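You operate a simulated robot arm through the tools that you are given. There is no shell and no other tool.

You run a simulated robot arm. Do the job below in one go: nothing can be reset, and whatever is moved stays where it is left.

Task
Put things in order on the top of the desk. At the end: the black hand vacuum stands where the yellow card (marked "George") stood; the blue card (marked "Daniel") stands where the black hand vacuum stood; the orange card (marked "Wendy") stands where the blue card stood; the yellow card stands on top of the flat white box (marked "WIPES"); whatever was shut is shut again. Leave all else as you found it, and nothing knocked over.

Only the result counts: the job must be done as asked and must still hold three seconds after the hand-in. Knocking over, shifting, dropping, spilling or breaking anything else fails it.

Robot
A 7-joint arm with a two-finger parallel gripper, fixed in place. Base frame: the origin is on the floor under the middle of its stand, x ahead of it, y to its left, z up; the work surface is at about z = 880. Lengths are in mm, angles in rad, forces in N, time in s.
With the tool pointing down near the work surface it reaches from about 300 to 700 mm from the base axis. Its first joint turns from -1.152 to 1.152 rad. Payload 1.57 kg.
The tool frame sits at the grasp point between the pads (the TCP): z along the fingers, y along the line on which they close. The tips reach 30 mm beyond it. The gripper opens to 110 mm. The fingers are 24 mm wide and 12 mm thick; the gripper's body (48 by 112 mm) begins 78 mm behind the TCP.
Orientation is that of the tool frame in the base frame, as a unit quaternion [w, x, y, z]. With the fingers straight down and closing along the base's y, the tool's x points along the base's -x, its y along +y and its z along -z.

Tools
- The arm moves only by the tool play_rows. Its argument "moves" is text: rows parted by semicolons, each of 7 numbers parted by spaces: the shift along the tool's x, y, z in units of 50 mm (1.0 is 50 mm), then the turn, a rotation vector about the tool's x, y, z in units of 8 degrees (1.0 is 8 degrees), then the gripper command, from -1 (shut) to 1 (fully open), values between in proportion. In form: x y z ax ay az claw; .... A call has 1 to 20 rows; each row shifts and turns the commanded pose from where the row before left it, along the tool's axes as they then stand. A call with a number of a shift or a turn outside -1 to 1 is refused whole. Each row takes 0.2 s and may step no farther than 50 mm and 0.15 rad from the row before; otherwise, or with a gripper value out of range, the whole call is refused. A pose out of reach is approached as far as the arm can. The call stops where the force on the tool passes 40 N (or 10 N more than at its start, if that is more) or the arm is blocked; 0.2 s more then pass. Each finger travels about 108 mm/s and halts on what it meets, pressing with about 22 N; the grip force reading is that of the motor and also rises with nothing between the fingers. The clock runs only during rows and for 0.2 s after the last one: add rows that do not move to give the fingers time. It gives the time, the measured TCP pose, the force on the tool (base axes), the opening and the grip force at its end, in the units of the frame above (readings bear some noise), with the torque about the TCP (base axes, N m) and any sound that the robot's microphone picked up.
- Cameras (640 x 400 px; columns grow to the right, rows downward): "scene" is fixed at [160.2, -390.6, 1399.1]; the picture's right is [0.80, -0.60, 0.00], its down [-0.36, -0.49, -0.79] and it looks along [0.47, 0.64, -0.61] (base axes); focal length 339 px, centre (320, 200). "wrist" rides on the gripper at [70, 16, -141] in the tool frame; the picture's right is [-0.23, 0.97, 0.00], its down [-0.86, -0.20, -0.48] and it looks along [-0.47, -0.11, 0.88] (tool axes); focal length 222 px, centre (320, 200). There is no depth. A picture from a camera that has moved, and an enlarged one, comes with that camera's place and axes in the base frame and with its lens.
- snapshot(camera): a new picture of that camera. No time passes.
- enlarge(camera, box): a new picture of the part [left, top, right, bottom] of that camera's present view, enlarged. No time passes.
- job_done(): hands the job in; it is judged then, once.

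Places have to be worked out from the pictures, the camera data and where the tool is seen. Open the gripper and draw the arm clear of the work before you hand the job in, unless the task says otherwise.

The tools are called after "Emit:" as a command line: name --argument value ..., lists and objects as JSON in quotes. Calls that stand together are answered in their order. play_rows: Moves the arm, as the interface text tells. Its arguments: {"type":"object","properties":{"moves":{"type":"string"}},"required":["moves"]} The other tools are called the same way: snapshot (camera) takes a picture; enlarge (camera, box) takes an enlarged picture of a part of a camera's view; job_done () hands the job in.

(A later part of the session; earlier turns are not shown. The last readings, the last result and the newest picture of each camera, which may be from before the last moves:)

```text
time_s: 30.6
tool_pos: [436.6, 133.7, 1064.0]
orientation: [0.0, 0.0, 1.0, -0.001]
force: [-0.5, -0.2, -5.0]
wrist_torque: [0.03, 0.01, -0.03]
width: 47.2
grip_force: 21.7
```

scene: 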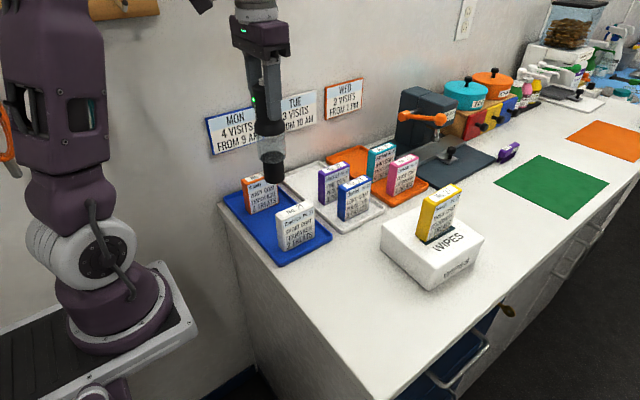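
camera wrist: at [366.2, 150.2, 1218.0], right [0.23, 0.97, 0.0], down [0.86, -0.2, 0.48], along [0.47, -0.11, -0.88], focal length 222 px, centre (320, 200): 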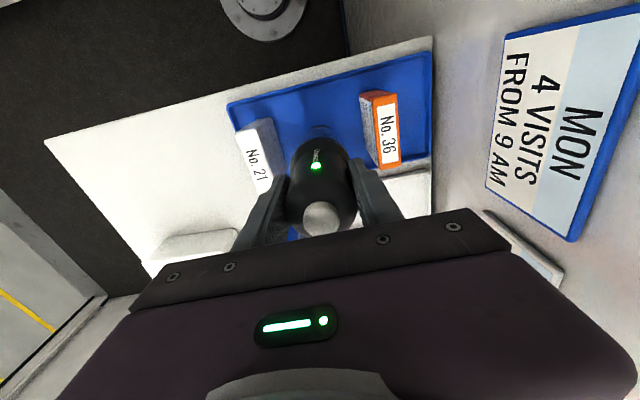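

No contact yet, so I'll continue down in 1.5 mm rows while reading the force.

Emit:
play_rows --moves "0 0 0.03 0 0 0 -1; 0 0 0.03 0 0 0 -1; 0 0 0 0 0 0 -1"

Emit:
enlarge --camera "scene" --box '[240, 150, 330, 250]'

```text
time_s: 31.4
tool_pos: [436.0, 133.8, 1060.9]
orientation: [-0.001, -0.001, 1.0, 0.0]
force: [-0.6, -0.2, -3.7]
wrist_torque: [-0.02, 0.02, 0.03]
width: 47.1
grip_force: 21.9
```

```text
4.00 times, centred on (285, 200) of scene
camera zoom: at [160.3, -390.6, 1399.1], right [0.8, -0.6, 0.0], down [-0.36, -0.49, -0.79], along [0.47, 0.64, -0.61], focal length 1355 px, centre (460, 200)
```

zoom: 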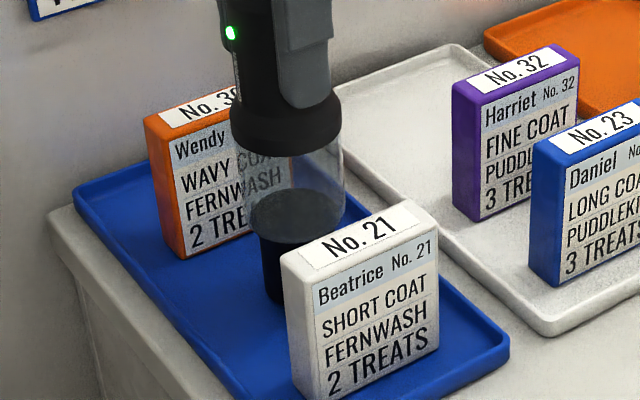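

The force is still about the vacuum's weight alone. I'll lower 2 mm more.

Emit:
play_rows --moves "0 0 0.02 0 0 0 -1; 0 0 0.02 0 0 0 -1; 0 0 0 0 0 0 -1"

```text
time_s: 32.2
tool_pos: [436.0, 132.7, 1058.0]
orientation: [0.0, 0.0, 1.0, -0.001]
force: [0.4, 0.2, -5.2]
wrist_torque: [0.01, 0.03, -0.01]
width: 47.4
grip_force: 21.7
```

No contact yet. I'll check the true tool position via the wrist camera pose before the final millimetres.

Emit:
snapshot --camera "wrist"

```text
taken
camera wrist: at [366.4, 149.0, 1199.2], right [0.23, 0.97, 0.0], down [0.86, -0.2, 0.48], along [0.47, -0.11, -0.88], focal length 222 px, centre (320, 200)
```

wrist: 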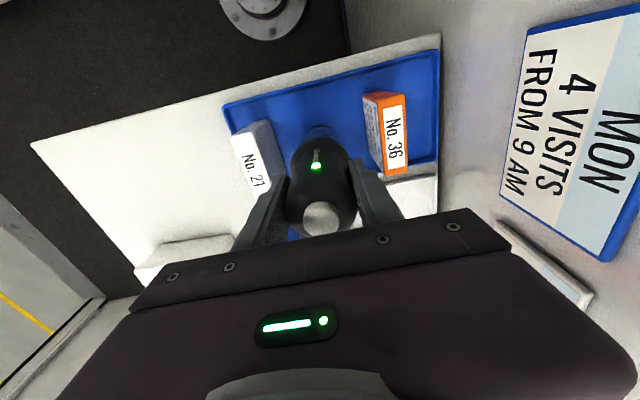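

The tool is at (436.4, 132.8), about 2 mm low in y. I'll correct that while still hanging, then lower 1.5 mm.

Emit:
play_rows --moves "0.02 0.04 0 0 0 0 -1; 0 0 0 0 0 0 -1; 0 0 0.03 0 0 0 -1; 0 0 0 0 0 0 -1"

```text
time_s: 33.2
tool_pos: [435.5, 135.2, 1057.9]
orientation: [0.001, 0.0, 1.0, 0.0]
force: [-3.7, -0.2, 12.3]
wrist_torque: [-0.08, 0.51, 0.05]
width: 47.5
grip_force: 22.3
```

Contact: the force went from −5 to +12 N. I'll ease up about 1 mm.

Emit:
play_rows --moves "0 0 -0.02 0 0 0 -1; 0 0 0 0 0 0 -1"

```text
time_s: 33.8
tool_pos: [434.7, 134.5, 1058.2]
orientation: [0.001, 0.0, 1.0, 0.0]
force: [-1.3, 0.3, -3.8]
wrist_torque: [-0.01, 0.03, 0.04]
width: 47.0
grip_force: 22.1
```

It now hangs just at the tray floor at (435, 134.7). I'll release slowly and symmetrically.

Emit:
play_rows --moves "0 0 0 0 0 0 -0.12; 0 0 0 0 0 0 -0.05; 0 0 0 0 0 0 0.05; 0 0 0 0 0 0 0.2; 0 0 0 0 0 0 0.4; 0 0 0 0 0 0 0.4"

Emit:
snapshot --camera "wrist"

Emit:
enlarge --camera "scene" --box '[210, 90, 350, 270]'

```text
time_s: 35.2
tool_pos: [434.4, 134.9, 1057.6]
orientation: [0.0, 0.0, 1.0, 0.0]
force: [0.4, -0.4, -0.3]
wrist_torque: [0.04, 0.0, 0.02]
width: 76.9
grip_force: 0.1
```

```text
taken
camera wrist: at [365.7, 151.4, 1198.7], right [0.23, 0.97, 0.0], down [0.86, -0.2, 0.48], along [0.47, -0.11, -0.88], focal length 222 px, centre (320, 200)
```

wrist: 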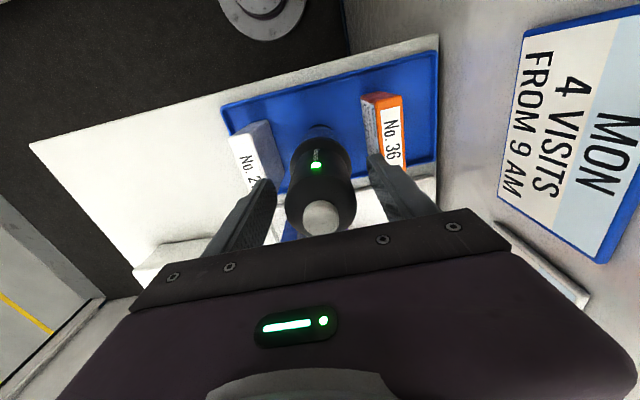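

```text
2.22 times, centred on (280, 180) of scene
camera zoom: at [160.2, -390.6, 1399.1], right [0.8, -0.6, 0.0], down [-0.36, -0.49, -0.79], along [0.47, 0.64, -0.61], focal length 753 px, centre (409, 244)
```

zoom: 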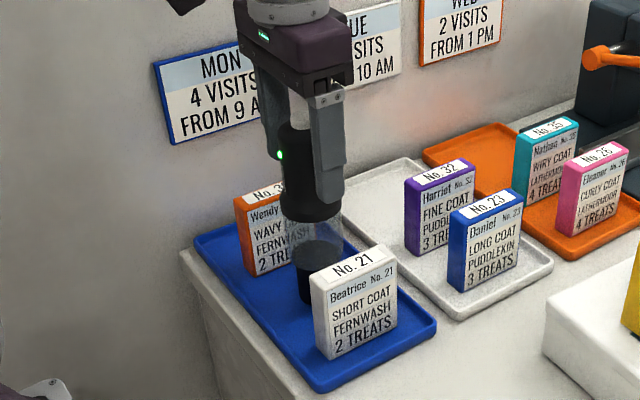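

The vacuum stands upright on its own. I'll rise clear, then go toward the blue card, narrowing the opening to 55 mm on the way.

Emit:
play_rows --moves "0 0 -0.2 0 0 0 0.4; 0 0 -0.5 0 0 0 0.4; 0 0 -0.6 0 0 0 0.4; 0 0 -0.6 0 0 0 0.4; 0 0 -0.4 0 0 0 0.4; 0 0 -0.1 0 0 0 0.4; -0.4 -0.25 0 0 0 0 0.2; -0.6 -0.35 0 0 0 0 0.0; -0.6 -0.35 0 0 0 0 0.0; -0.6 -0.35 0 0 0 0 0.0; -0.4 -0.16 0 0 0 0 0.0; 0 0 0 0 0 0 0.0; 0 0 0 0 0 0 0.0"

Emit:
snapshot --camera "wrist"

Emit:
snapshot --camera "scene"

```text
time_s: 38.0
tool_pos: [563.6, 61.8, 1176.3]
orientation: [0.0, 0.0, 1.0, 0.0]
force: [0.7, 0.9, -0.2]
wrist_torque: [0.01, -0.03, -0.01]
width: 54.9
grip_force: 0.1
```

```text
taken
camera wrist: at [494.1, 77.6, 1317.9], right [0.23, 0.97, 0.0], down [0.86, -0.2, 0.48], along [0.47, -0.11, -0.88], focal length 222 px, centre (320, 200)
```

wrist: 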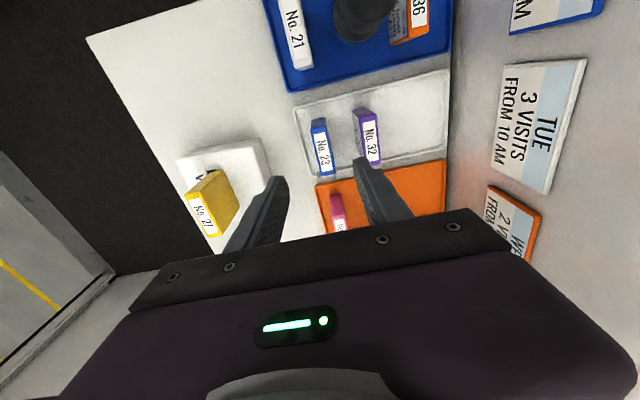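

```text
taken
```

scene: 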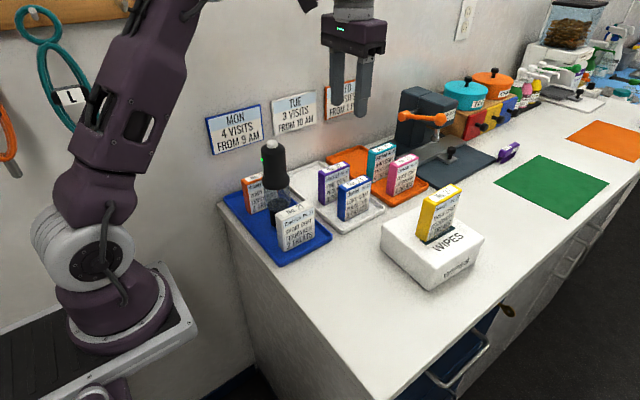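

The vacuum stands in the tray and the yellow card stands on the box. I'll enlarge the wrist view to locate the blue card.

Emit:
enlarge --camera "wrist" --box '[270, 80, 430, 200]'

```text
3.33 times, centred on (350, 140) of wrist
camera zoom: at [494.1, 77.6, 1317.9], right [0.23, 0.97, 0.0], down [0.86, -0.2, 0.48], along [0.47, -0.11, -0.88], focal length 740 px, centre (220, 400)
```

zoom: 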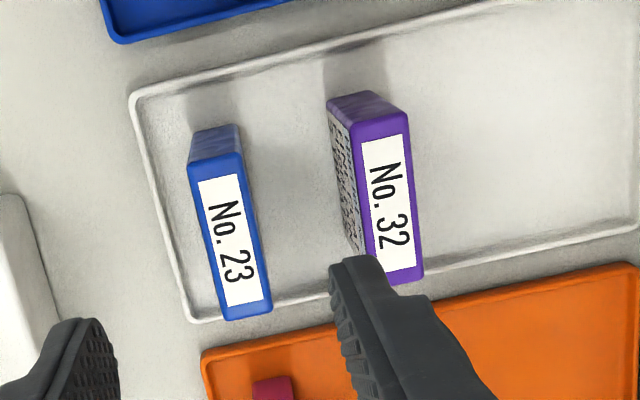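

The blue card's centre is (594, 60.4). I'll move over it and lower to about z 1040 to check alignment.

Emit:
play_rows --moves "-0.6 -0.02 0 0 0 0 0.0; 0 0 0.3 0 0 0 0.0; 0 0 0.6 0 0 0 0.0; 0 0 0.7 0 0 0 0.0; 0 0 0.7 0 0 0 0.0; 0 0 0.4 0 0 0 0.0; 0 0 0 0 0 0 0.0; 0 0 0 0 0 0 0.0"

Emit:
enlarge --camera "wrist" --box '[220, 90, 420, 230]'

```text
time_s: 39.8
tool_pos: [594.7, 62.8, 1040.2]
orientation: [0.0, 0.0, 1.0, 0.0]
force: [0.0, 0.5, -0.6]
wrist_torque: [0.0, -0.03, 0.0]
width: 55.1
grip_force: 0.1
```

```text
2.86 times, centred on (320, 160) of wrist
camera zoom: at [524.0, 79.0, 1182.0], right [0.23, 0.97, 0.0], down [0.86, -0.2, 0.48], along [0.47, -0.11, -0.88], focal length 635 px, centre (320, 314)
```

zoom: 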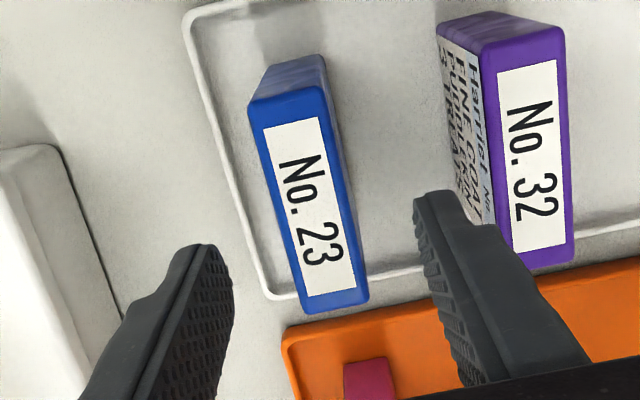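

The card centre is at (594, 60.7) and the tool at (594, 62.8). I'll correct −2 mm in y, lower to about z 945 and narrow part way.

Emit:
play_rows --moves "0 -0.04 0.2 0 0 0 0.0; 0 0 0.4 0 0 0 0.0; 0 0 0.5 0 0 0 0.0; 0 0 0.5 0 0 0 0.0; 0 0 0.3 0 0 0 0.0; 0 0 0 0 0 0 -0.2; 0 0 0 0 0 0 -0.3; 0 0 0 0 0 0 -0.3"

Emit:
enlarge --camera "wrist" --box '[220, 90, 420, 230]'

Emit:
enlarge --camera "scene" --box '[290, 110, 430, 250]'

```text
time_s: 41.6
tool_pos: [593.7, 61.6, 946.5]
orientation: [0.0, 0.0, 1.0, -0.001]
force: [-0.2, -0.1, -0.3]
wrist_torque: [-0.03, -0.01, 0.0]
width: 38.5
grip_force: 0.0
```

```text
2.86 times, centred on (320, 160) of wrist
camera zoom: at [524.7, 77.0, 1088.1], right [0.23, 0.97, 0.0], down [0.86, -0.2, 0.48], along [0.47, -0.11, -0.88], focal length 635 px, centre (320, 314)
```

zoom: 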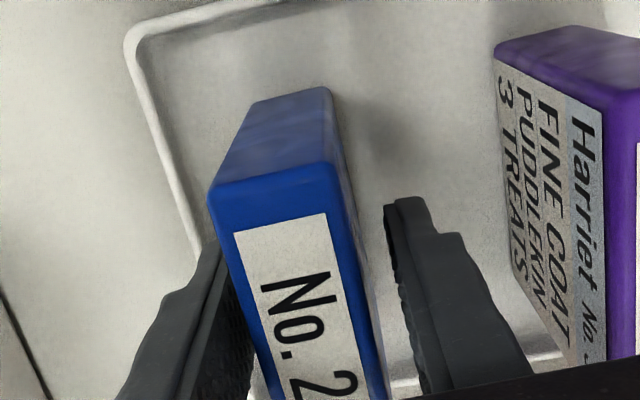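

```text
2.86 times, centred on (360, 180) of scene
camera zoom: at [160.2, -390.6, 1399.1], right [0.8, -0.6, 0.0], down [-0.36, -0.49, -0.79], along [0.47, 0.64, -0.61], focal length 968 px, centre (206, 257)
```

zoom: 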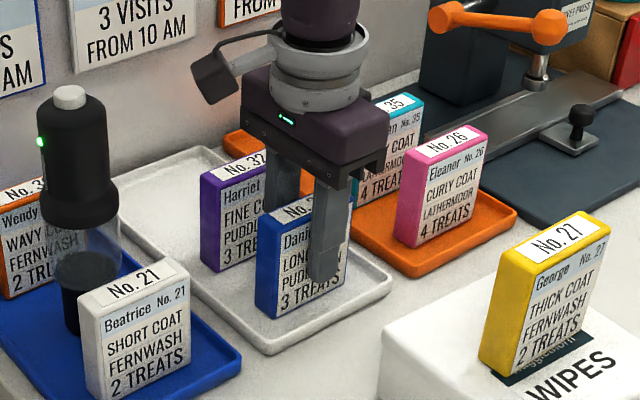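

Aligned within 1 mm. I'll close on the blue card.

Emit:
play_rows --moves "0 0 0 0 0 0 -0.42; 0 0 0 0 0 0 -0.5; 0 0 0 0 0 0 -0.6; 0 0 0 0 0 0 -1; 0 0 0 0 0 0 -1; 0 0 0 0 0 0 -1"

Emit:
enlarge --camera "wrist" --box '[220, 90, 420, 230]'

```text
time_s: 43.0
tool_pos: [594.0, 61.0, 947.1]
orientation: [0.001, 0.0, 1.0, 0.0]
force: [0.3, 0.2, 0.4]
wrist_torque: [0.01, -0.01, -0.01]
width: 25.4
grip_force: 22.0
```

```text
2.86 times, centred on (320, 160) of wrist
camera zoom: at [524.7, 77.0, 1088.1], right [0.23, 0.97, 0.0], down [0.85, -0.2, 0.48], along [0.47, -0.11, -0.88], focal length 635 px, centre (320, 314)
```

zoom: 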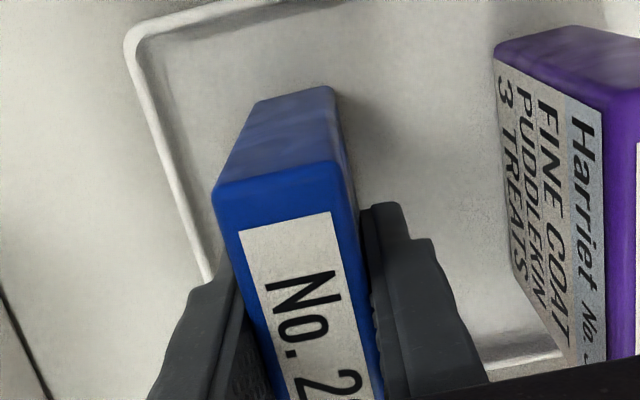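

The blue card is gripped (25.4 mm, 22 N). I'll lift 130 mm.

Emit:
play_rows --moves "0 0 -0.2 0 0 0 -1; 0 0 -0.4 0 0 0 -1; 0 0 -0.6 0 0 0 -1; 0 0 -0.7 0 0 0 -1; 0 0 -0.5 0 0 0 -1; 0 0 -0.2 0 0 0 -1; 0 0 0 0 0 0 -1"

Emit:
snapshot --camera "scene"

```text
time_s: 44.6
tool_pos: [596.0, 58.8, 1077.6]
orientation: [0.0, 0.0, 1.0, 0.0]
force: [0.2, 0.4, -0.2]
wrist_torque: [0.01, 0.02, 0.01]
width: 25.5
grip_force: 22.6
```

```text
taken
```

scene: 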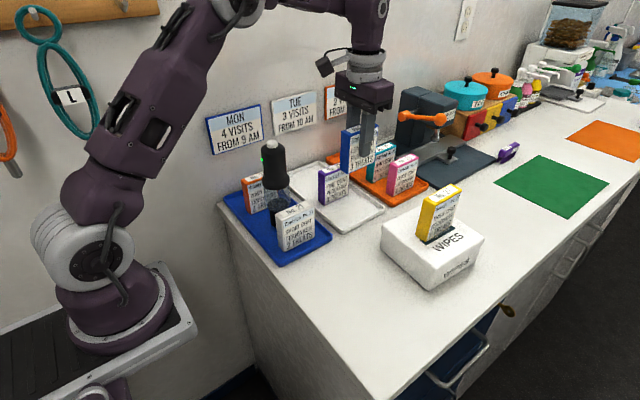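

Lifted cleanly. I'll carry it to above the vacuum's original spot, (428, −190).

Emit:
play_rows --moves "0.14 -0.2 0 0 0 0 -1; 0.3 -0.45 0 0 0 0 -1; 0.36 -0.54 0 0 0 0 -1; 0.36 -0.54 0 0 0 0 -1; 0.36 -0.54 0 0 0 0 -1; 0.36 -0.54 0 0 0 0 -1; 0.36 -0.54 0 0 0 0 -1; 0.36 -0.54 0 0 0 0 -1; 0.36 -0.54 0 0 0 0 -1; 0.28 -0.42 0 0 0 0 -1; 0.1 -0.15 0 0 0 0 -1; 0 0 0 0 0 0 -1; 0 0 0 0 0 0 -1"

Emit:
snapshot --camera "scene"

Emit:
snapshot --camera "wrist"

```text
time_s: 47.4
tool_pos: [428.5, -189.6, 1079.1]
orientation: [0.0, 0.0, 1.0, 0.0]
force: [-0.5, -0.5, -0.5]
wrist_torque: [-0.01, 0.01, 0.01]
width: 25.6
grip_force: 22.2
```

```text
taken
```

scene: 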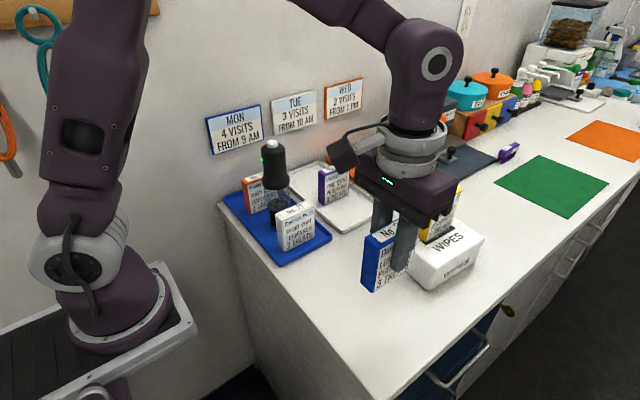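

```text
taken
camera wrist: at [358.8, -173.4, 1220.8], right [0.23, 0.97, 0.0], down [0.86, -0.2, 0.48], along [0.47, -0.11, -0.88], focal length 222 px, centre (320, 200)
```

wrist: 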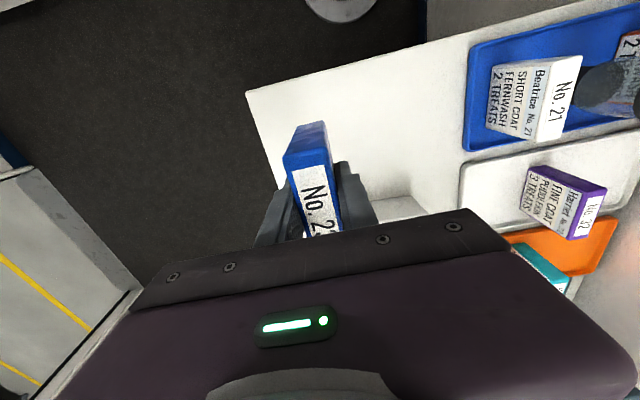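

Positioned at (428.8, −189.6). I'll lower 120 mm, leaving about 17 mm to the desk.

Emit:
play_rows --moves "0 0 0.3 0 0 0 -1; 0 0 0.6 0 0 0 -1; 0 0 0.7 0 0 0 -1; 0 0 0.5 0 0 0 -1; 0 0 0.3 0 0 0 -1; 0 0 0 0 0 0 -1; 0 0 0 0 0 0 -1"

Emit:
enlarge --camera "scene" --box '[310, 200, 470, 360]'

Emit:
snapshot --camera "wrist"

```text
time_s: 49.0
tool_pos: [429.4, -189.8, 957.1]
orientation: [0.0, 0.0, 1.0, 0.001]
force: [0.1, -0.5, 0.3]
wrist_torque: [0.01, 0.05, -0.01]
width: 25.7
grip_force: 21.7
```

```text
2.50 times, centred on (390, 280) of scene
camera zoom: at [160.2, -390.6, 1399.1], right [0.8, -0.6, 0.0], down [-0.36, -0.49, -0.79], along [0.47, 0.64, -0.61], focal length 847 px, centre (145, 0)
```

zoom: 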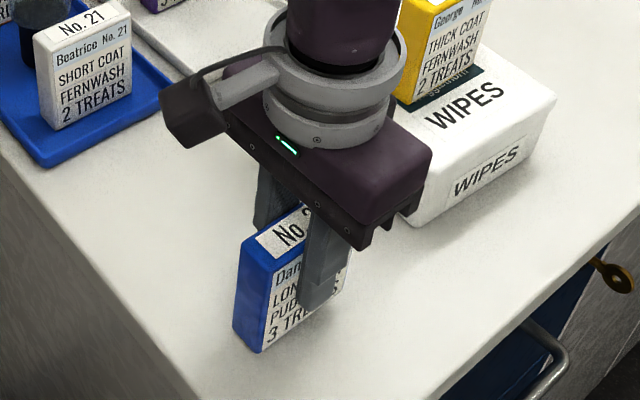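

```text
taken
camera wrist: at [359.0, -173.6, 1099.0], right [0.23, 0.97, 0.0], down [0.85, -0.2, 0.48], along [0.47, -0.11, -0.88], focal length 222 px, centre (320, 200)
```

wrist: 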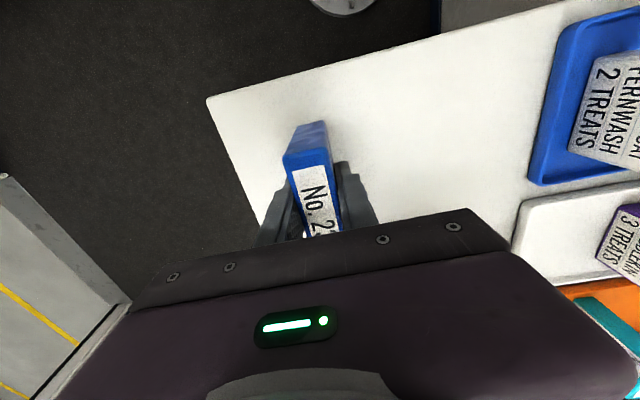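

About 15 mm left. I'll lower 11 mm in small rows and read the force.

Emit:
play_rows --moves "0 0 0.08 0 0 0 -1; 0 0 0.08 0 0 0 -1; 0 0 0.06 0 0 0 -1; 0 0 0 0 0 0 -1"

```text
time_s: 50.0
tool_pos: [428.7, -190.2, 945.8]
orientation: [0.001, 0.0, 1.0, 0.0]
force: [0.4, 0.1, -1.4]
wrist_torque: [-0.03, 0.02, -0.01]
width: 25.8
grip_force: 22.0
```

No contact yet at z≈946, so I'll continue 2 mm.

Emit:
play_rows --moves "0 0 0.02 0 0 0 -1; 0 0 0.02 0 0 0 -1; 0 0 0 0 0 0 -1"

```text
time_s: 50.8
tool_pos: [428.7, -190.2, 944.5]
orientation: [0.0, 0.001, 1.0, -0.001]
force: [1.0, -0.7, -0.7]
wrist_torque: [-0.02, 0.01, -0.02]
width: 25.3
grip_force: 21.9
```

Still free, so another 1.5 mm.

Emit:
play_rows --moves "0 0 0.03 0 0 0 -1; 0 0 0 0 0 0 -1"

```text
time_s: 51.4
tool_pos: [427.7, -190.6, 942.5]
orientation: [0.0, 0.0, 1.0, 0.0]
force: [-0.9, 1.1, 11.6]
wrist_torque: [0.07, 0.11, 0.01]
width: 25.6
grip_force: 22.2
```

Contact at 11.6 N and z≈942.5. I'll ease 0.7 mm up and check.

Emit:
play_rows --moves "0 0 -0.014 0 0 0 -1; 0 0 0 0 0 0 -1"

```text
time_s: 52.0
tool_pos: [427.6, -190.9, 943.7]
orientation: [-0.001, 0.001, 1.0, 0.0]
force: [-0.3, -0.3, -1.1]
wrist_torque: [-0.03, 0.01, -0.01]
width: 25.6
grip_force: 22.5
```

The card is just touching the desk, so I'll release slowly.

Emit:
play_rows --moves "0 0 0 0 0 0 -0.5; 0 0 0 0 0 0 -0.4; 0 0 0 0 0 0 -0.2; 0 0 0 0 0 0 0.0; 0 0 0 0 0 0 0.0"

Emit:
enlarge --camera "scene" --box '[310, 200, 470, 360]'

Emit:
enlarge --camera "wrist" --box '[220, 90, 420, 230]'

```text
time_s: 53.2
tool_pos: [428.1, -190.7, 943.0]
orientation: [0.0, 0.0, 1.0, 0.0]
force: [0.1, -0.2, -0.2]
wrist_torque: [-0.01, 0.01, -0.01]
width: 55.2
grip_force: 0.0
```

```text
2.50 times, centred on (390, 280) of scene
camera zoom: at [160.2, -390.6, 1399.1], right [0.8, -0.6, 0.0], down [-0.36, -0.49, -0.79], along [0.47, 0.64, -0.61], focal length 847 px, centre (145, 0)
```

zoom: 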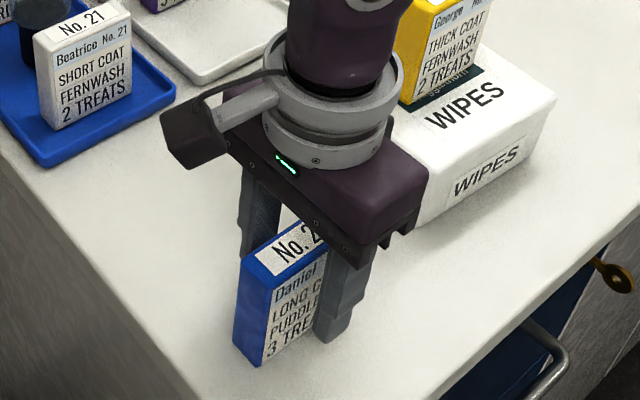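

```text
2.86 times, centred on (320, 160) of wrist
camera zoom: at [359.2, -174.9, 1084.9], right [0.23, 0.97, 0.0], down [0.86, -0.2, 0.48], along [0.47, -0.11, -0.88], focal length 635 px, centre (320, 314)
```

zoom: 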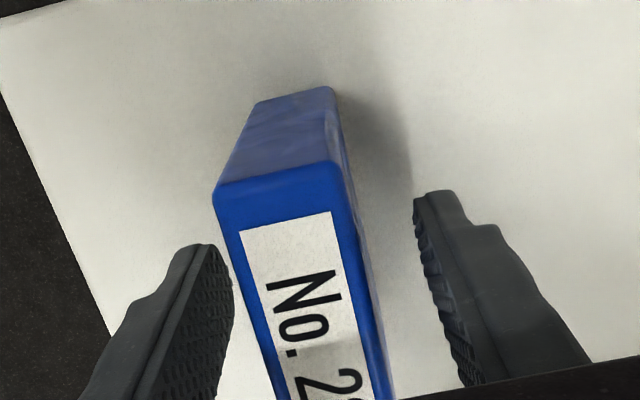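

The blue card stands where the vacuum was. For the orange card, the 112 mm wide gripper body would reach y≈154 and touch the vacuum at y≤159 if held straight down. Instead I'll lean the hand about 28° back toward the base, which keeps the pads parallel to the card faces, and grip near its −x end. First I'll rise and travel over.

Emit:
play_rows --moves "0 0 -0.3 0 0 0 0.0; 0 0 -0.7 0 0 0 0.0; 0 0 -0.9 0 0 0 0.0; 0 0 -0.9 0 0 0 0.0; 0 0 -0.9 0 0 0 0.0; 0 0 -0.8 0 0 0 0.0; 0 0 -0.3 0 0 0 0.0; 0.1 0.5 0 0 0 0 0.0; 0.1 0.9 0 0 0 0 0.0; 0.1 0.9 0 0 0 0 0.0; 0.1 0.9 0 0 0 0 0.0; 0.1 0.9 0 0 0 0 0.0; 0.06 0.9 0 0 0 0 0.0; 0 0.9 0 0 0 0 0.0; 0 0.9 0 0 0 0 0.0; 0 0.8 0 0 0 0 0.0; 0 0.4 0 0 0 0 0.0; 0 0 0 0 0 0 0.0; 0 0 0 0 0 0 0.0"

Emit:
snapshot --camera "wrist"

Emit:
snapshot --camera "scene"

```text
time_s: 57.2
tool_pos: [401.8, 209.6, 1184.9]
orientation: [0.0, 0.0, 1.0, 0.0]
force: [0.2, -0.7, 0.1]
wrist_torque: [0.01, 0.02, 0.0]
width: 54.9
grip_force: 0.1
```

```text
taken
camera wrist: at [332.6, 225.7, 1326.1], right [0.23, 0.97, 0.0], down [0.86, -0.2, 0.48], along [0.47, -0.11, -0.88], focal length 222 px, centre (320, 200)
```

wrist: 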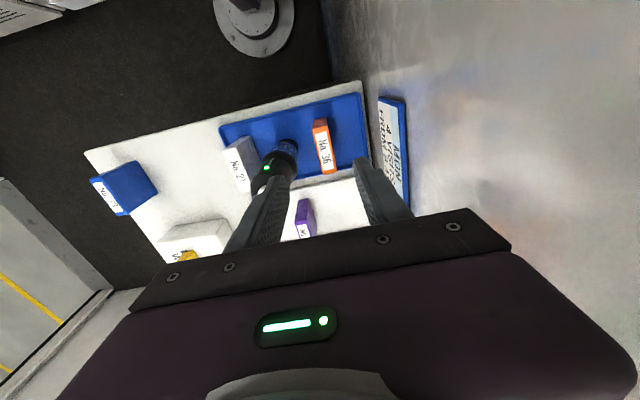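

```text
taken
```

scene: 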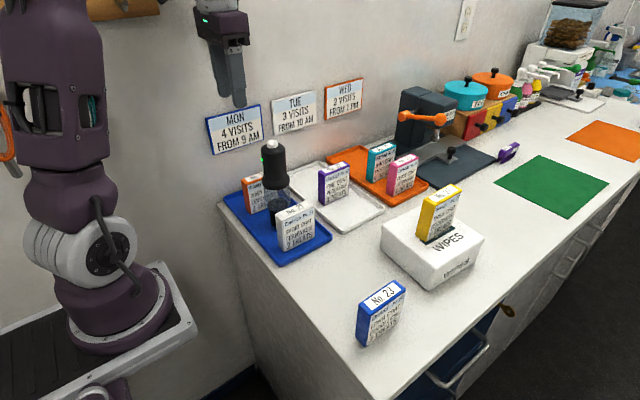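

All three moved items are standing well. I'll measure the orange card and the wall sign clearance in the enlarged wrist view.

Emit:
enlarge --camera "wrist" --box '[220, 80, 420, 205]'

```text
3.20 times, centred on (320, 142) of wrist
camera zoom: at [332.6, 225.7, 1326.1], right [0.23, 0.97, 0.0], down [0.86, -0.2, 0.48], along [0.47, -0.11, -0.88], focal length 711 px, centre (320, 384)
```

zoom: 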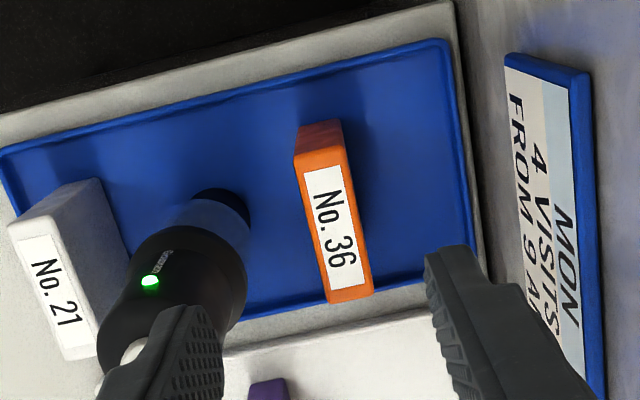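

The orange card's centre is (434, 210). Up here in free space, I'll tilt the hand −28° about the tool y axis and check that the arm can hold that pose.

Emit:
play_rows --moves "0 0 0 0 -0.7 0 0.0; 0 0 0 0 -0.7 0 0.0; 0 0 0 0 -0.7 0 0.0; 0 0 0 0 -0.7 0 0.0; 0 0 0 0 -0.7 0 0.0; 0 0 0 0 0 0 0.0; 0 0 0 0 0 0 0.0"

Emit:
snapshot --camera "wrist"

Emit:
snapshot --camera "scene"

```text
time_s: 58.8
tool_pos: [400.3, 210.4, 1184.7]
orientation: [0.241, 0.0, 0.971, 0.0]
force: [0.1, -0.1, -0.2]
wrist_torque: [0.01, 0.0, 0.0]
width: 54.8
grip_force: 0.1
```

```text
taken
camera wrist: at [272.3, 225.7, 1276.1], right [0.2, 0.97, 0.11], down [0.53, -0.2, 0.82], along [0.82, -0.11, -0.56], focal length 222 px, centre (320, 200)
```

wrist: 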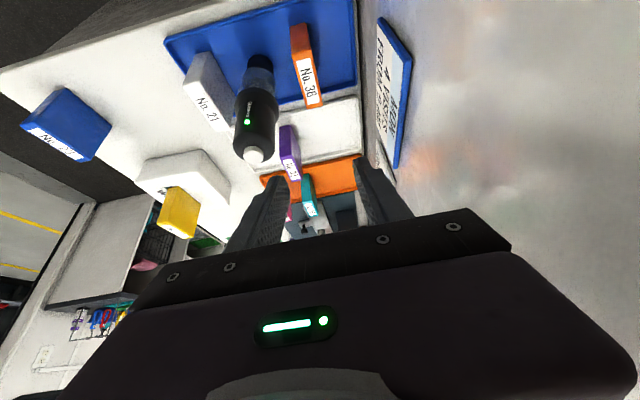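

```text
taken
```

scene: 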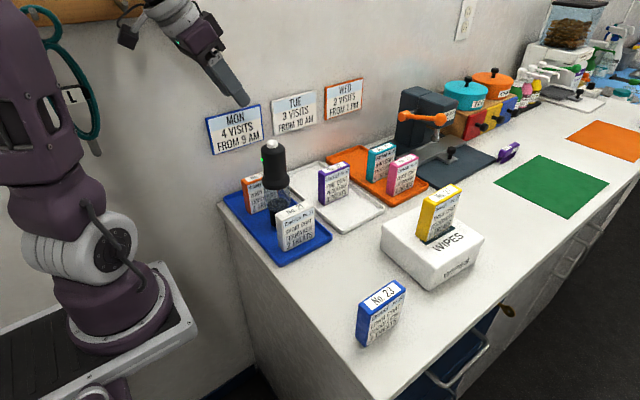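

The tilt holds exactly (27.9°). I'll narrow to 45 mm and go to (416, 210, 1060) along the tilted axes, still above the card.

Emit:
play_rows --moves "0.223 0 0.59 0 0 0 -0.18; 0.223 0 0.59 0 0 0 -0.18; 0.223 0 0.59 0 0 0 -0.18; 0.223 0 0.59 0 0 0 -0.18; 0 0 0 0 0 0 -0.18; 0 0 0 0 0 0 -0.18"

Emit:
snapshot --camera "wrist"

Emit:
enlarge --camera "scene" --box '[160, 50, 360, 270]'

```text
time_s: 59.6
tool_pos: [429.5, 259.0, 1197.5]
orientation: [0.332, 0.014, 0.937, 0.11]
force: [-0.1, 1.2, -0.8]
wrist_torque: [0.01, -0.01, -0.01]
width: 45.2
grip_force: 0.1
stopped in row 4: the arm was blocked; the commanded pose is now the measured one
```

```text
taken
camera wrist: at [286.7, 252.3, 1265.4], right [0.13, 0.93, 0.35], down [0.38, -0.37, 0.85], along [0.92, 0.02, -0.4], focal length 222 px, centre (320, 200)
```

wrist: 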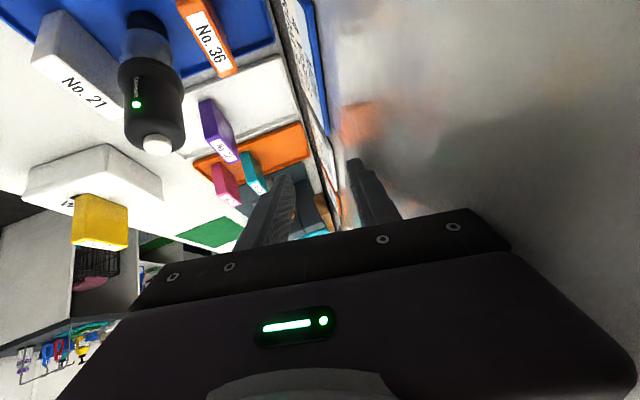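

```text
1.82 times, centred on (260, 160) of scene
camera zoom: at [155.9, -393.0, 1398.9], right [0.8, -0.6, 0.0], down [-0.36, -0.49, -0.8], along [0.48, 0.64, -0.61], focal length 616 px, centre (429, 273)
```

zoom: 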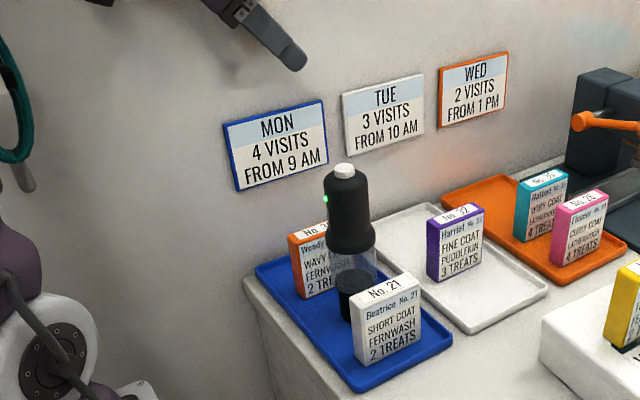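

The arm was blocked and deviated toward the wall. I'll look before moving anything.

Emit:
snapshot --camera "scene"

Emit:
enlarge --camera "scene" --box '[0, 0, 280, 200]'

```text
taken
```

scene: 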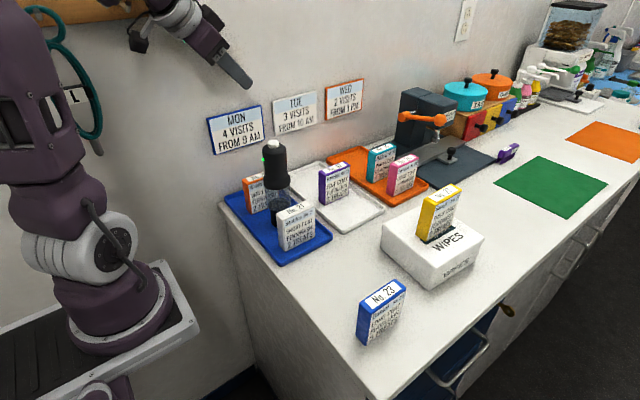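

```text
2.00 times, centred on (140, 100) of scene
camera zoom: at [155.9, -393.0, 1398.9], right [0.8, -0.6, 0.0], down [-0.36, -0.49, -0.8], along [0.48, 0.64, -0.61], focal length 678 px, centre (680, 400)
```

zoom: 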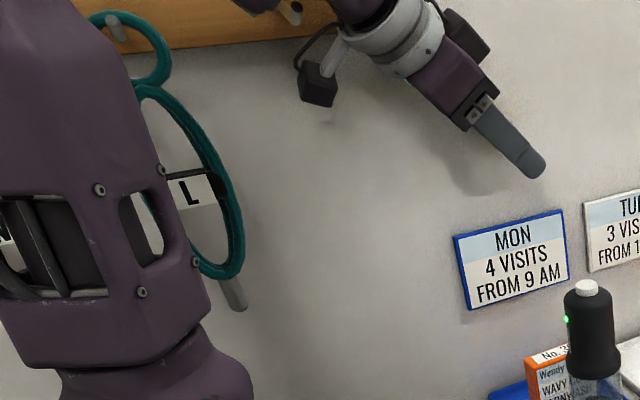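

The fingers and hand ended near the wall at about y 259 with a distorted tilt, probably because an arm joint limit was hit in that folded pose. Nothing on the desk has changed. I'll back away from the wall (−y) in small rows, keeping the present tilt and height.

Emit:
play_rows --moves "-0.025 -0.244 -0.049 0 0 0 -0.18; -0.025 -0.244 -0.049 0 0 0 -0.18; -0.025 -0.244 -0.049 0 0 0 -0.18; -0.025 -0.244 -0.049 0 0 0 -0.18; 0 0 0 0 0 0 -0.18"

Emit:
snapshot --camera "scene"

```text
time_s: 60.8
tool_pos: [436.3, 207.9, 1195.5]
orientation: [0.328, 0.018, 0.939, 0.105]
force: [0.2, 0.8, 0.4]
wrist_torque: [0.01, -0.01, 0.02]
width: 45.1
grip_force: 0.1
```

```text
taken
```

scene: 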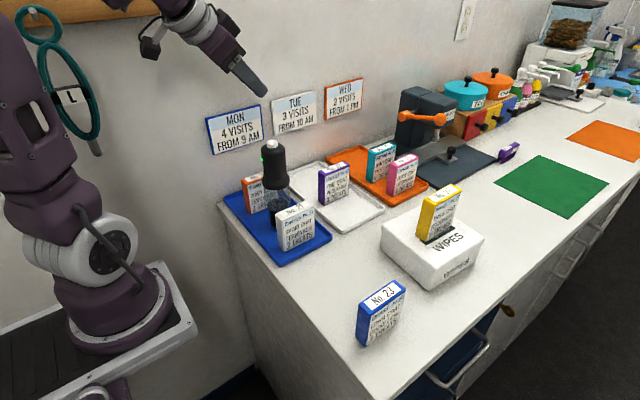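

The arm responds well and everything on the desk and rail looks unchanged. I'll rotate back to straight down in six rows.

Emit:
play_rows --moves "0 0 0 0.255 0.798 -0.044 -0.18; 0 0 0 0.255 0.798 -0.044 -0.18; 0 0 0 0.255 0.798 -0.044 -0.18; 0 0 0 0.255 0.798 -0.044 -0.18; 0 0 0 0.255 0.798 -0.044 -0.18; 0 0 0 0.255 0.798 -0.044 -0.18; 0 0 0 0 0 0 -0.18; 0 0 0 0 0 0 -0.18"

Emit:
snapshot --camera "scene"

Emit:
snapshot --camera "wrist"

```text
time_s: 62.6
tool_pos: [436.0, 206.3, 1193.2]
orientation: [0.0, 0.0, 1.0, 0.001]
force: [0.1, -1.0, -0.2]
wrist_torque: [0.0, -0.02, -0.02]
width: 45.1
grip_force: 0.0
```

```text
taken
```

scene: 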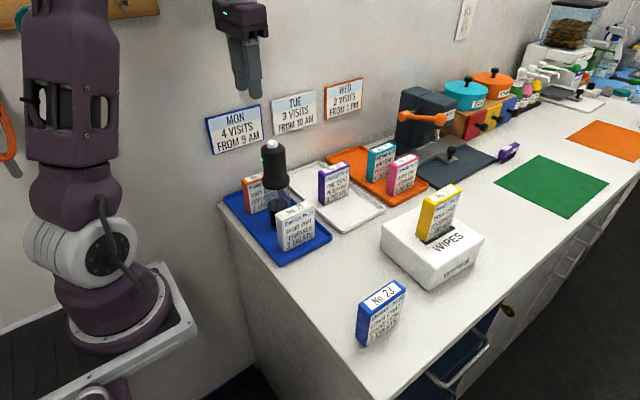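

```text
taken
camera wrist: at [366.6, 222.2, 1334.4], right [0.23, 0.97, 0.0], down [0.85, -0.2, 0.48], along [0.47, -0.11, -0.88], focal length 222 px, centre (320, 200)
```

wrist: 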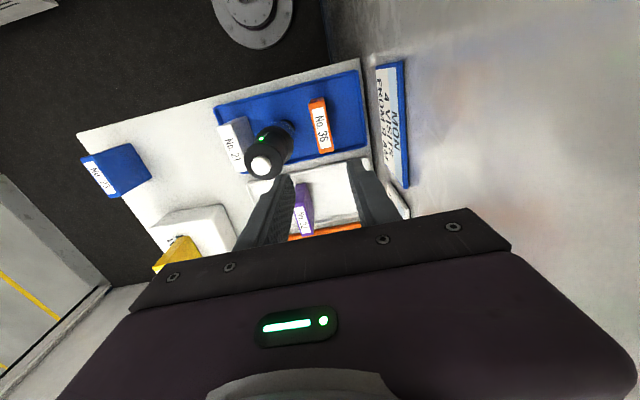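

Recovered: the tool is vertical and the scene is unchanged. I'll take the safer way: set the vacuum temporarily on the clear desk near (440, −75), move the orange card, then bring the vacuum back. First I'll move over the vacuum.

Emit:
play_rows --moves "0 -0.4 0 0 0 0 0.0; 0.01 -0.6 0 0 0 0 0.3; 0.01 -0.43 0 0 0 0 0.64; 0 0 0.3 0 0 0 0.64; 0 0 0.5 0 0 0 0.64; 0 0 0.4 0 0 0 0.64; 0 0 0 0 0 0 0.64; 0 0 0 0 0 0 0.64"

Emit:
enlarge --camera "wrist" --box '[220, 100, 420, 220]'

```text
time_s: 64.4
tool_pos: [434.2, 137.1, 1132.2]
orientation: [0.001, 0.0, 1.0, 0.002]
force: [-0.1, -0.1, 0.3]
wrist_torque: [-0.02, 0.0, 0.0]
width: 90.3
grip_force: 0.1
```

```text
3.20 times, centred on (320, 160) of wrist
camera zoom: at [365.2, 152.1, 1273.4], right [0.23, 0.97, 0.0], down [0.85, -0.2, 0.48], along [0.47, -0.11, -0.88], focal length 711 px, centre (320, 328)
```

zoom: 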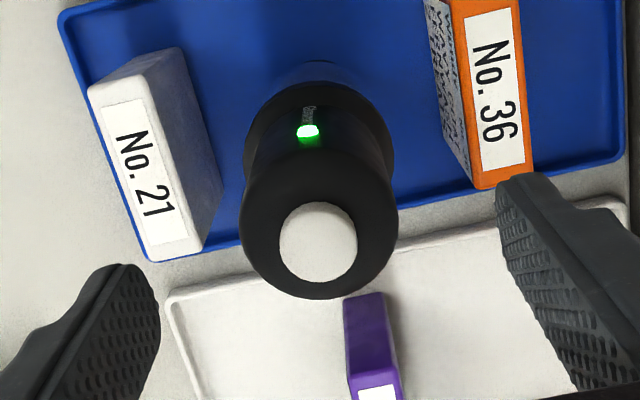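

The vacuum axis is (435.2, 135.2), and the tool is aligned within 1 mm. I'll lower to z≈1058 and narrow to about 55 mm.

Emit:
play_rows --moves "0 -0.01 0.3 0 0 0 0.64; 0 0 0.4 0 0 0 0.64; 0 0 0.4 0 0 0 0.64; 0 0 0.38 0 0 0 0.64; 0 0 0 0 0 0 0.2; 0 0 0 0 0 0 0.0; 0 0 0 0 0 0 0.0"

Emit:
enlarge --camera "wrist" --box '[220, 110, 440, 260]'

```text
time_s: 66.0
tool_pos: [435.7, 134.7, 1059.1]
orientation: [0.001, 0.0, 1.0, 0.001]
force: [0.3, -0.2, -0.4]
wrist_torque: [0.0, 0.03, 0.01]
width: 54.7
grip_force: 0.1
```

```text
2.67 times, centred on (330, 185) of wrist
camera zoom: at [365.5, 150.7, 1200.8], right [0.23, 0.97, 0.0], down [0.85, -0.2, 0.48], along [0.47, -0.11, -0.88], focal length 592 px, centre (293, 240)
```

zoom: 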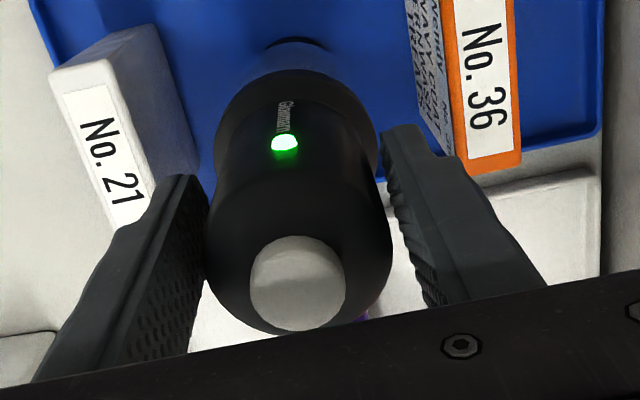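

Centred. I'll close stepwise on the vacuum.

Emit:
play_rows --moves "0 0 0 0 0 0 -0.08; 0 0 0 0 0 0 -0.14; 0 0 0 0 0 0 -0.2; 0 0 0 0 0 0 -0.4; 0 0 0 0 0 0 -1; 0 0 0 0 0 0 -1; 0 0 0 0 0 0 -1"

Emit:
snapshot --camera "wrist"

```text
time_s: 67.6
tool_pos: [435.0, 135.5, 1060.1]
orientation: [0.002, 0.001, 1.0, 0.0]
force: [-0.3, 0.5, 0.1]
wrist_torque: [0.06, -0.01, 0.03]
width: 47.1
grip_force: 22.6
```

```text
taken
camera wrist: at [365.5, 150.8, 1200.8], right [0.23, 0.97, 0.0], down [0.85, -0.2, 0.48], along [0.47, -0.11, -0.88], focal length 222 px, centre (320, 200)
```

wrist: 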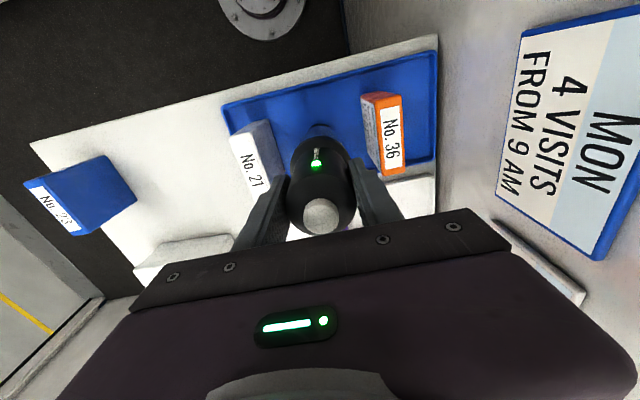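

Gripped at 47 mm. I'll lift 120 mm straight up.

Emit:
play_rows --moves "0 0 -0.1 0 0 0 -1; 0 0 -0.3 0 0 0 -1; 0 0 -0.5 0 0 0 -1; 0 0 -0.6 0 0 0 -1; 0 0 -0.5 0 0 0 -1; 0 0 -0.3 0 0 0 -1; 0 0 -0.1 0 0 0 -1; 0 0 0 0 0 0 -1"

Emit:
snapshot --camera "scene"

```text
time_s: 69.4
tool_pos: [434.5, 134.0, 1178.9]
orientation: [0.001, 0.0, 1.0, 0.001]
force: [0.6, 0.7, -5.2]
wrist_torque: [0.02, -0.01, 0.01]
width: 47.3
grip_force: 22.1
```

```text
taken
```

scene: 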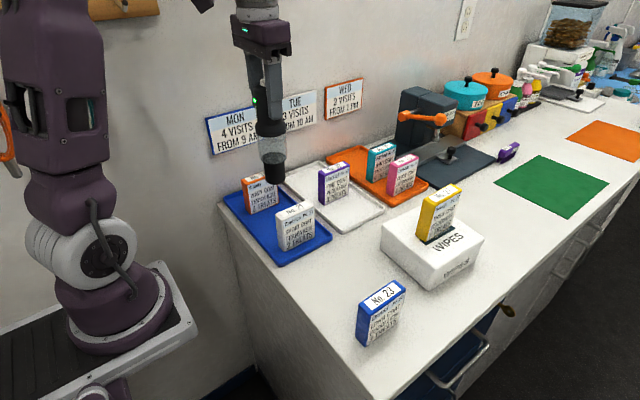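

Lifted cleanly, base at about z 1004. I'll carry it in −y to about (440, −75).

Emit:
play_rows --moves "0 -0.2 0 0 0 0 -1; -0.01 -0.45 0 0 0 0 -1; -0.02 -0.6 0 0 0 0 -1; -0.02 -0.6 0 0 0 0 -1; -0.02 -0.6 0 0 0 0 -1; -0.02 -0.6 0 0 0 0 -1; -0.02 -0.5 0 0 0 0 -1; 0 -0.4 0 0 0 0 -1; 0 -0.2 0 0 0 0 -1; 0 -0.05 0 0 0 0 -1; 0 0 0 0 0 0 -1; 0 0 0 0 0 0 -1"

Emit:
snapshot --camera "scene"

Emit:
snapshot --camera "wrist"

```text
time_s: 72.0
tool_pos: [442.0, -74.4, 1178.1]
orientation: [0.001, 0.0, 1.0, 0.001]
force: [-0.2, -0.6, -4.5]
wrist_torque: [-0.02, 0.02, 0.02]
width: 46.7
grip_force: 21.4
```

```text
taken
```

scene: 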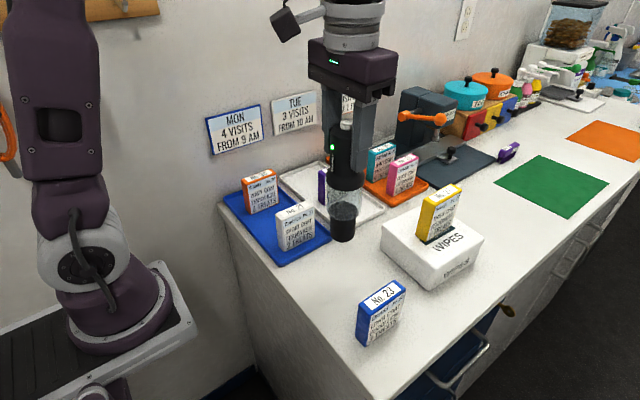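

```text
taken
camera wrist: at [371.0, -59.5, 1318.8], right [0.23, 0.97, 0.0], down [0.85, -0.2, 0.48], along [0.47, -0.11, -0.88], focal length 222 px, centre (320, 200)
```

wrist: 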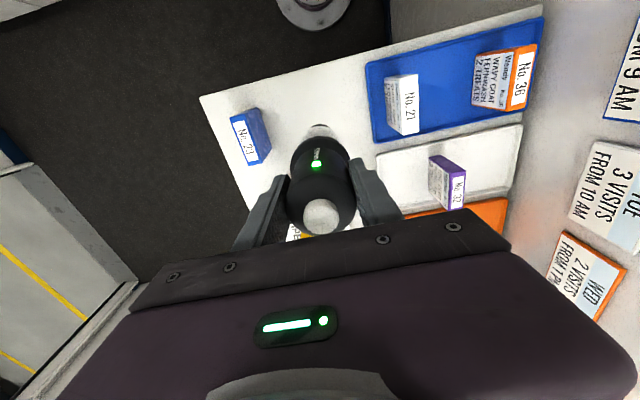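

The spot below is clear. I'll lower 110 mm.

Emit:
play_rows --moves "0 0 0.2 0 0 0 -1; 0 0 0.5 0 0 0 -1; 0 0 0.6 0 0 0 -1; 0 0 0.5 0 0 0 -1; 0 0 0.3 0 0 0 -1; 0 0 0.1 0 0 0 -1; 0 0 0 0 0 0 -1; 0 0 0 0 0 0 -1"

Emit:
enlarge --camera "scene" --box '[270, 130, 410, 290]'

```text
time_s: 73.8
tool_pos: [440.5, -75.4, 1067.9]
orientation: [0.001, 0.0, 1.0, 0.001]
force: [0.0, 0.2, -4.4]
wrist_torque: [-0.03, 0.0, 0.01]
width: 47.0
grip_force: 21.9
```

```text
2.50 times, centred on (340, 210) of scene
camera zoom: at [160.3, -390.6, 1399.1], right [0.8, -0.6, 0.0], down [-0.36, -0.49, -0.79], along [0.47, 0.64, -0.61], focal length 847 px, centre (270, 175)
```

zoom: 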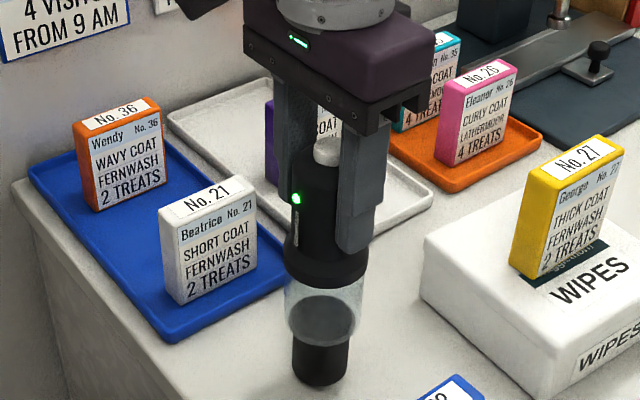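

About 13 mm to go by my estimate. I'll lower 8 mm, reading the force.

Emit:
play_rows --moves "0 0 0.06 0 0 0 -1; 0 0 0.06 0 0 0 -1; 0 0 0.04 0 0 0 -1; 0 0 0 0 0 0 -1"

```text
time_s: 74.8
tool_pos: [439.8, -76.2, 1059.6]
orientation: [0.001, 0.0, 1.0, 0.001]
force: [-0.3, 0.7, -5.6]
wrist_torque: [0.02, -0.02, 0.02]
width: 47.0
grip_force: 22.5
```

Still hanging freely, so I'll lower 3 mm more.

Emit:
play_rows --moves "0 0 0.03 0 0 0 -1; 0 0 0.03 0 0 0 -1; 0 0 0 0 0 0 -1"

```text
time_s: 75.6
tool_pos: [440.0, -77.3, 1058.2]
orientation: [0.001, 0.0, 1.0, 0.001]
force: [-0.8, -0.4, -4.6]
wrist_torque: [0.01, 0.01, 0.01]
width: 47.1
grip_force: 22.6
```

Still free, so 2 mm more.

Emit:
play_rows --moves "0 0 0.02 0 0 0 -1; 0 0 0.02 0 0 0 -1; 0 0 0 0 0 0 -1"

```text
time_s: 76.4
tool_pos: [439.2, -76.5, 1055.1]
orientation: [0.0, 0.0, 1.0, 0.001]
force: [-1.3, 1.1, 1.9]
wrist_torque: [-0.03, 0.14, -0.01]
width: 46.8
grip_force: 22.0
```

Light contact (the support exceeds the weight by about 2 N). I'll release slowly.

Emit:
play_rows --moves "0 0 0 0 0 0 -0.12; 0 0 0 0 0 0 -0.05; 0 0 0 0 0 0 0.05; 0 0 0 0 0 0 0.2; 0 0 0 0 0 0 0.4; 0 0 0 0 0 0 0.64; 0 0 0 0 0 0 0.64"

Emit:
enlarge --camera "scene" --box '[270, 130, 410, 290]'

Emit:
snapshot --camera "wrist"

```text
time_s: 78.0
tool_pos: [440.6, -75.4, 1056.5]
orientation: [0.0, 0.0, 1.0, 0.001]
force: [-0.5, 0.9, -0.6]
wrist_torque: [0.03, 0.01, 0.0]
width: 90.1
grip_force: 0.1
```

```text
2.50 times, centred on (340, 210) of scene
camera zoom: at [160.2, -390.6, 1399.1], right [0.8, -0.6, 0.0], down [-0.36, -0.49, -0.79], along [0.47, 0.64, -0.61], focal length 847 px, centre (270, 175)
```

zoom: 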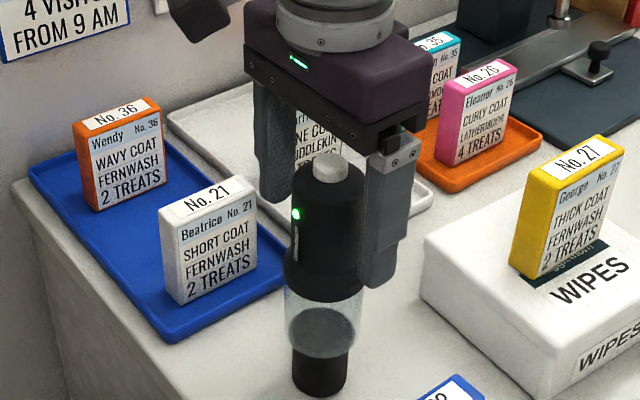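

```text
taken
camera wrist: at [370.7, -59.5, 1196.8], right [0.23, 0.97, 0.0], down [0.85, -0.2, 0.48], along [0.47, -0.11, -0.88], focal length 222 px, centre (320, 200)
```

wrist: 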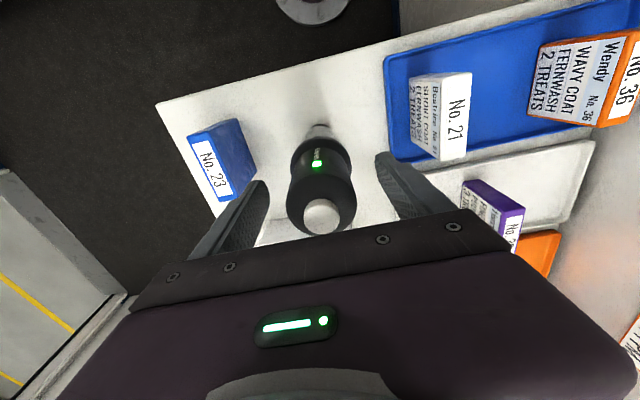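

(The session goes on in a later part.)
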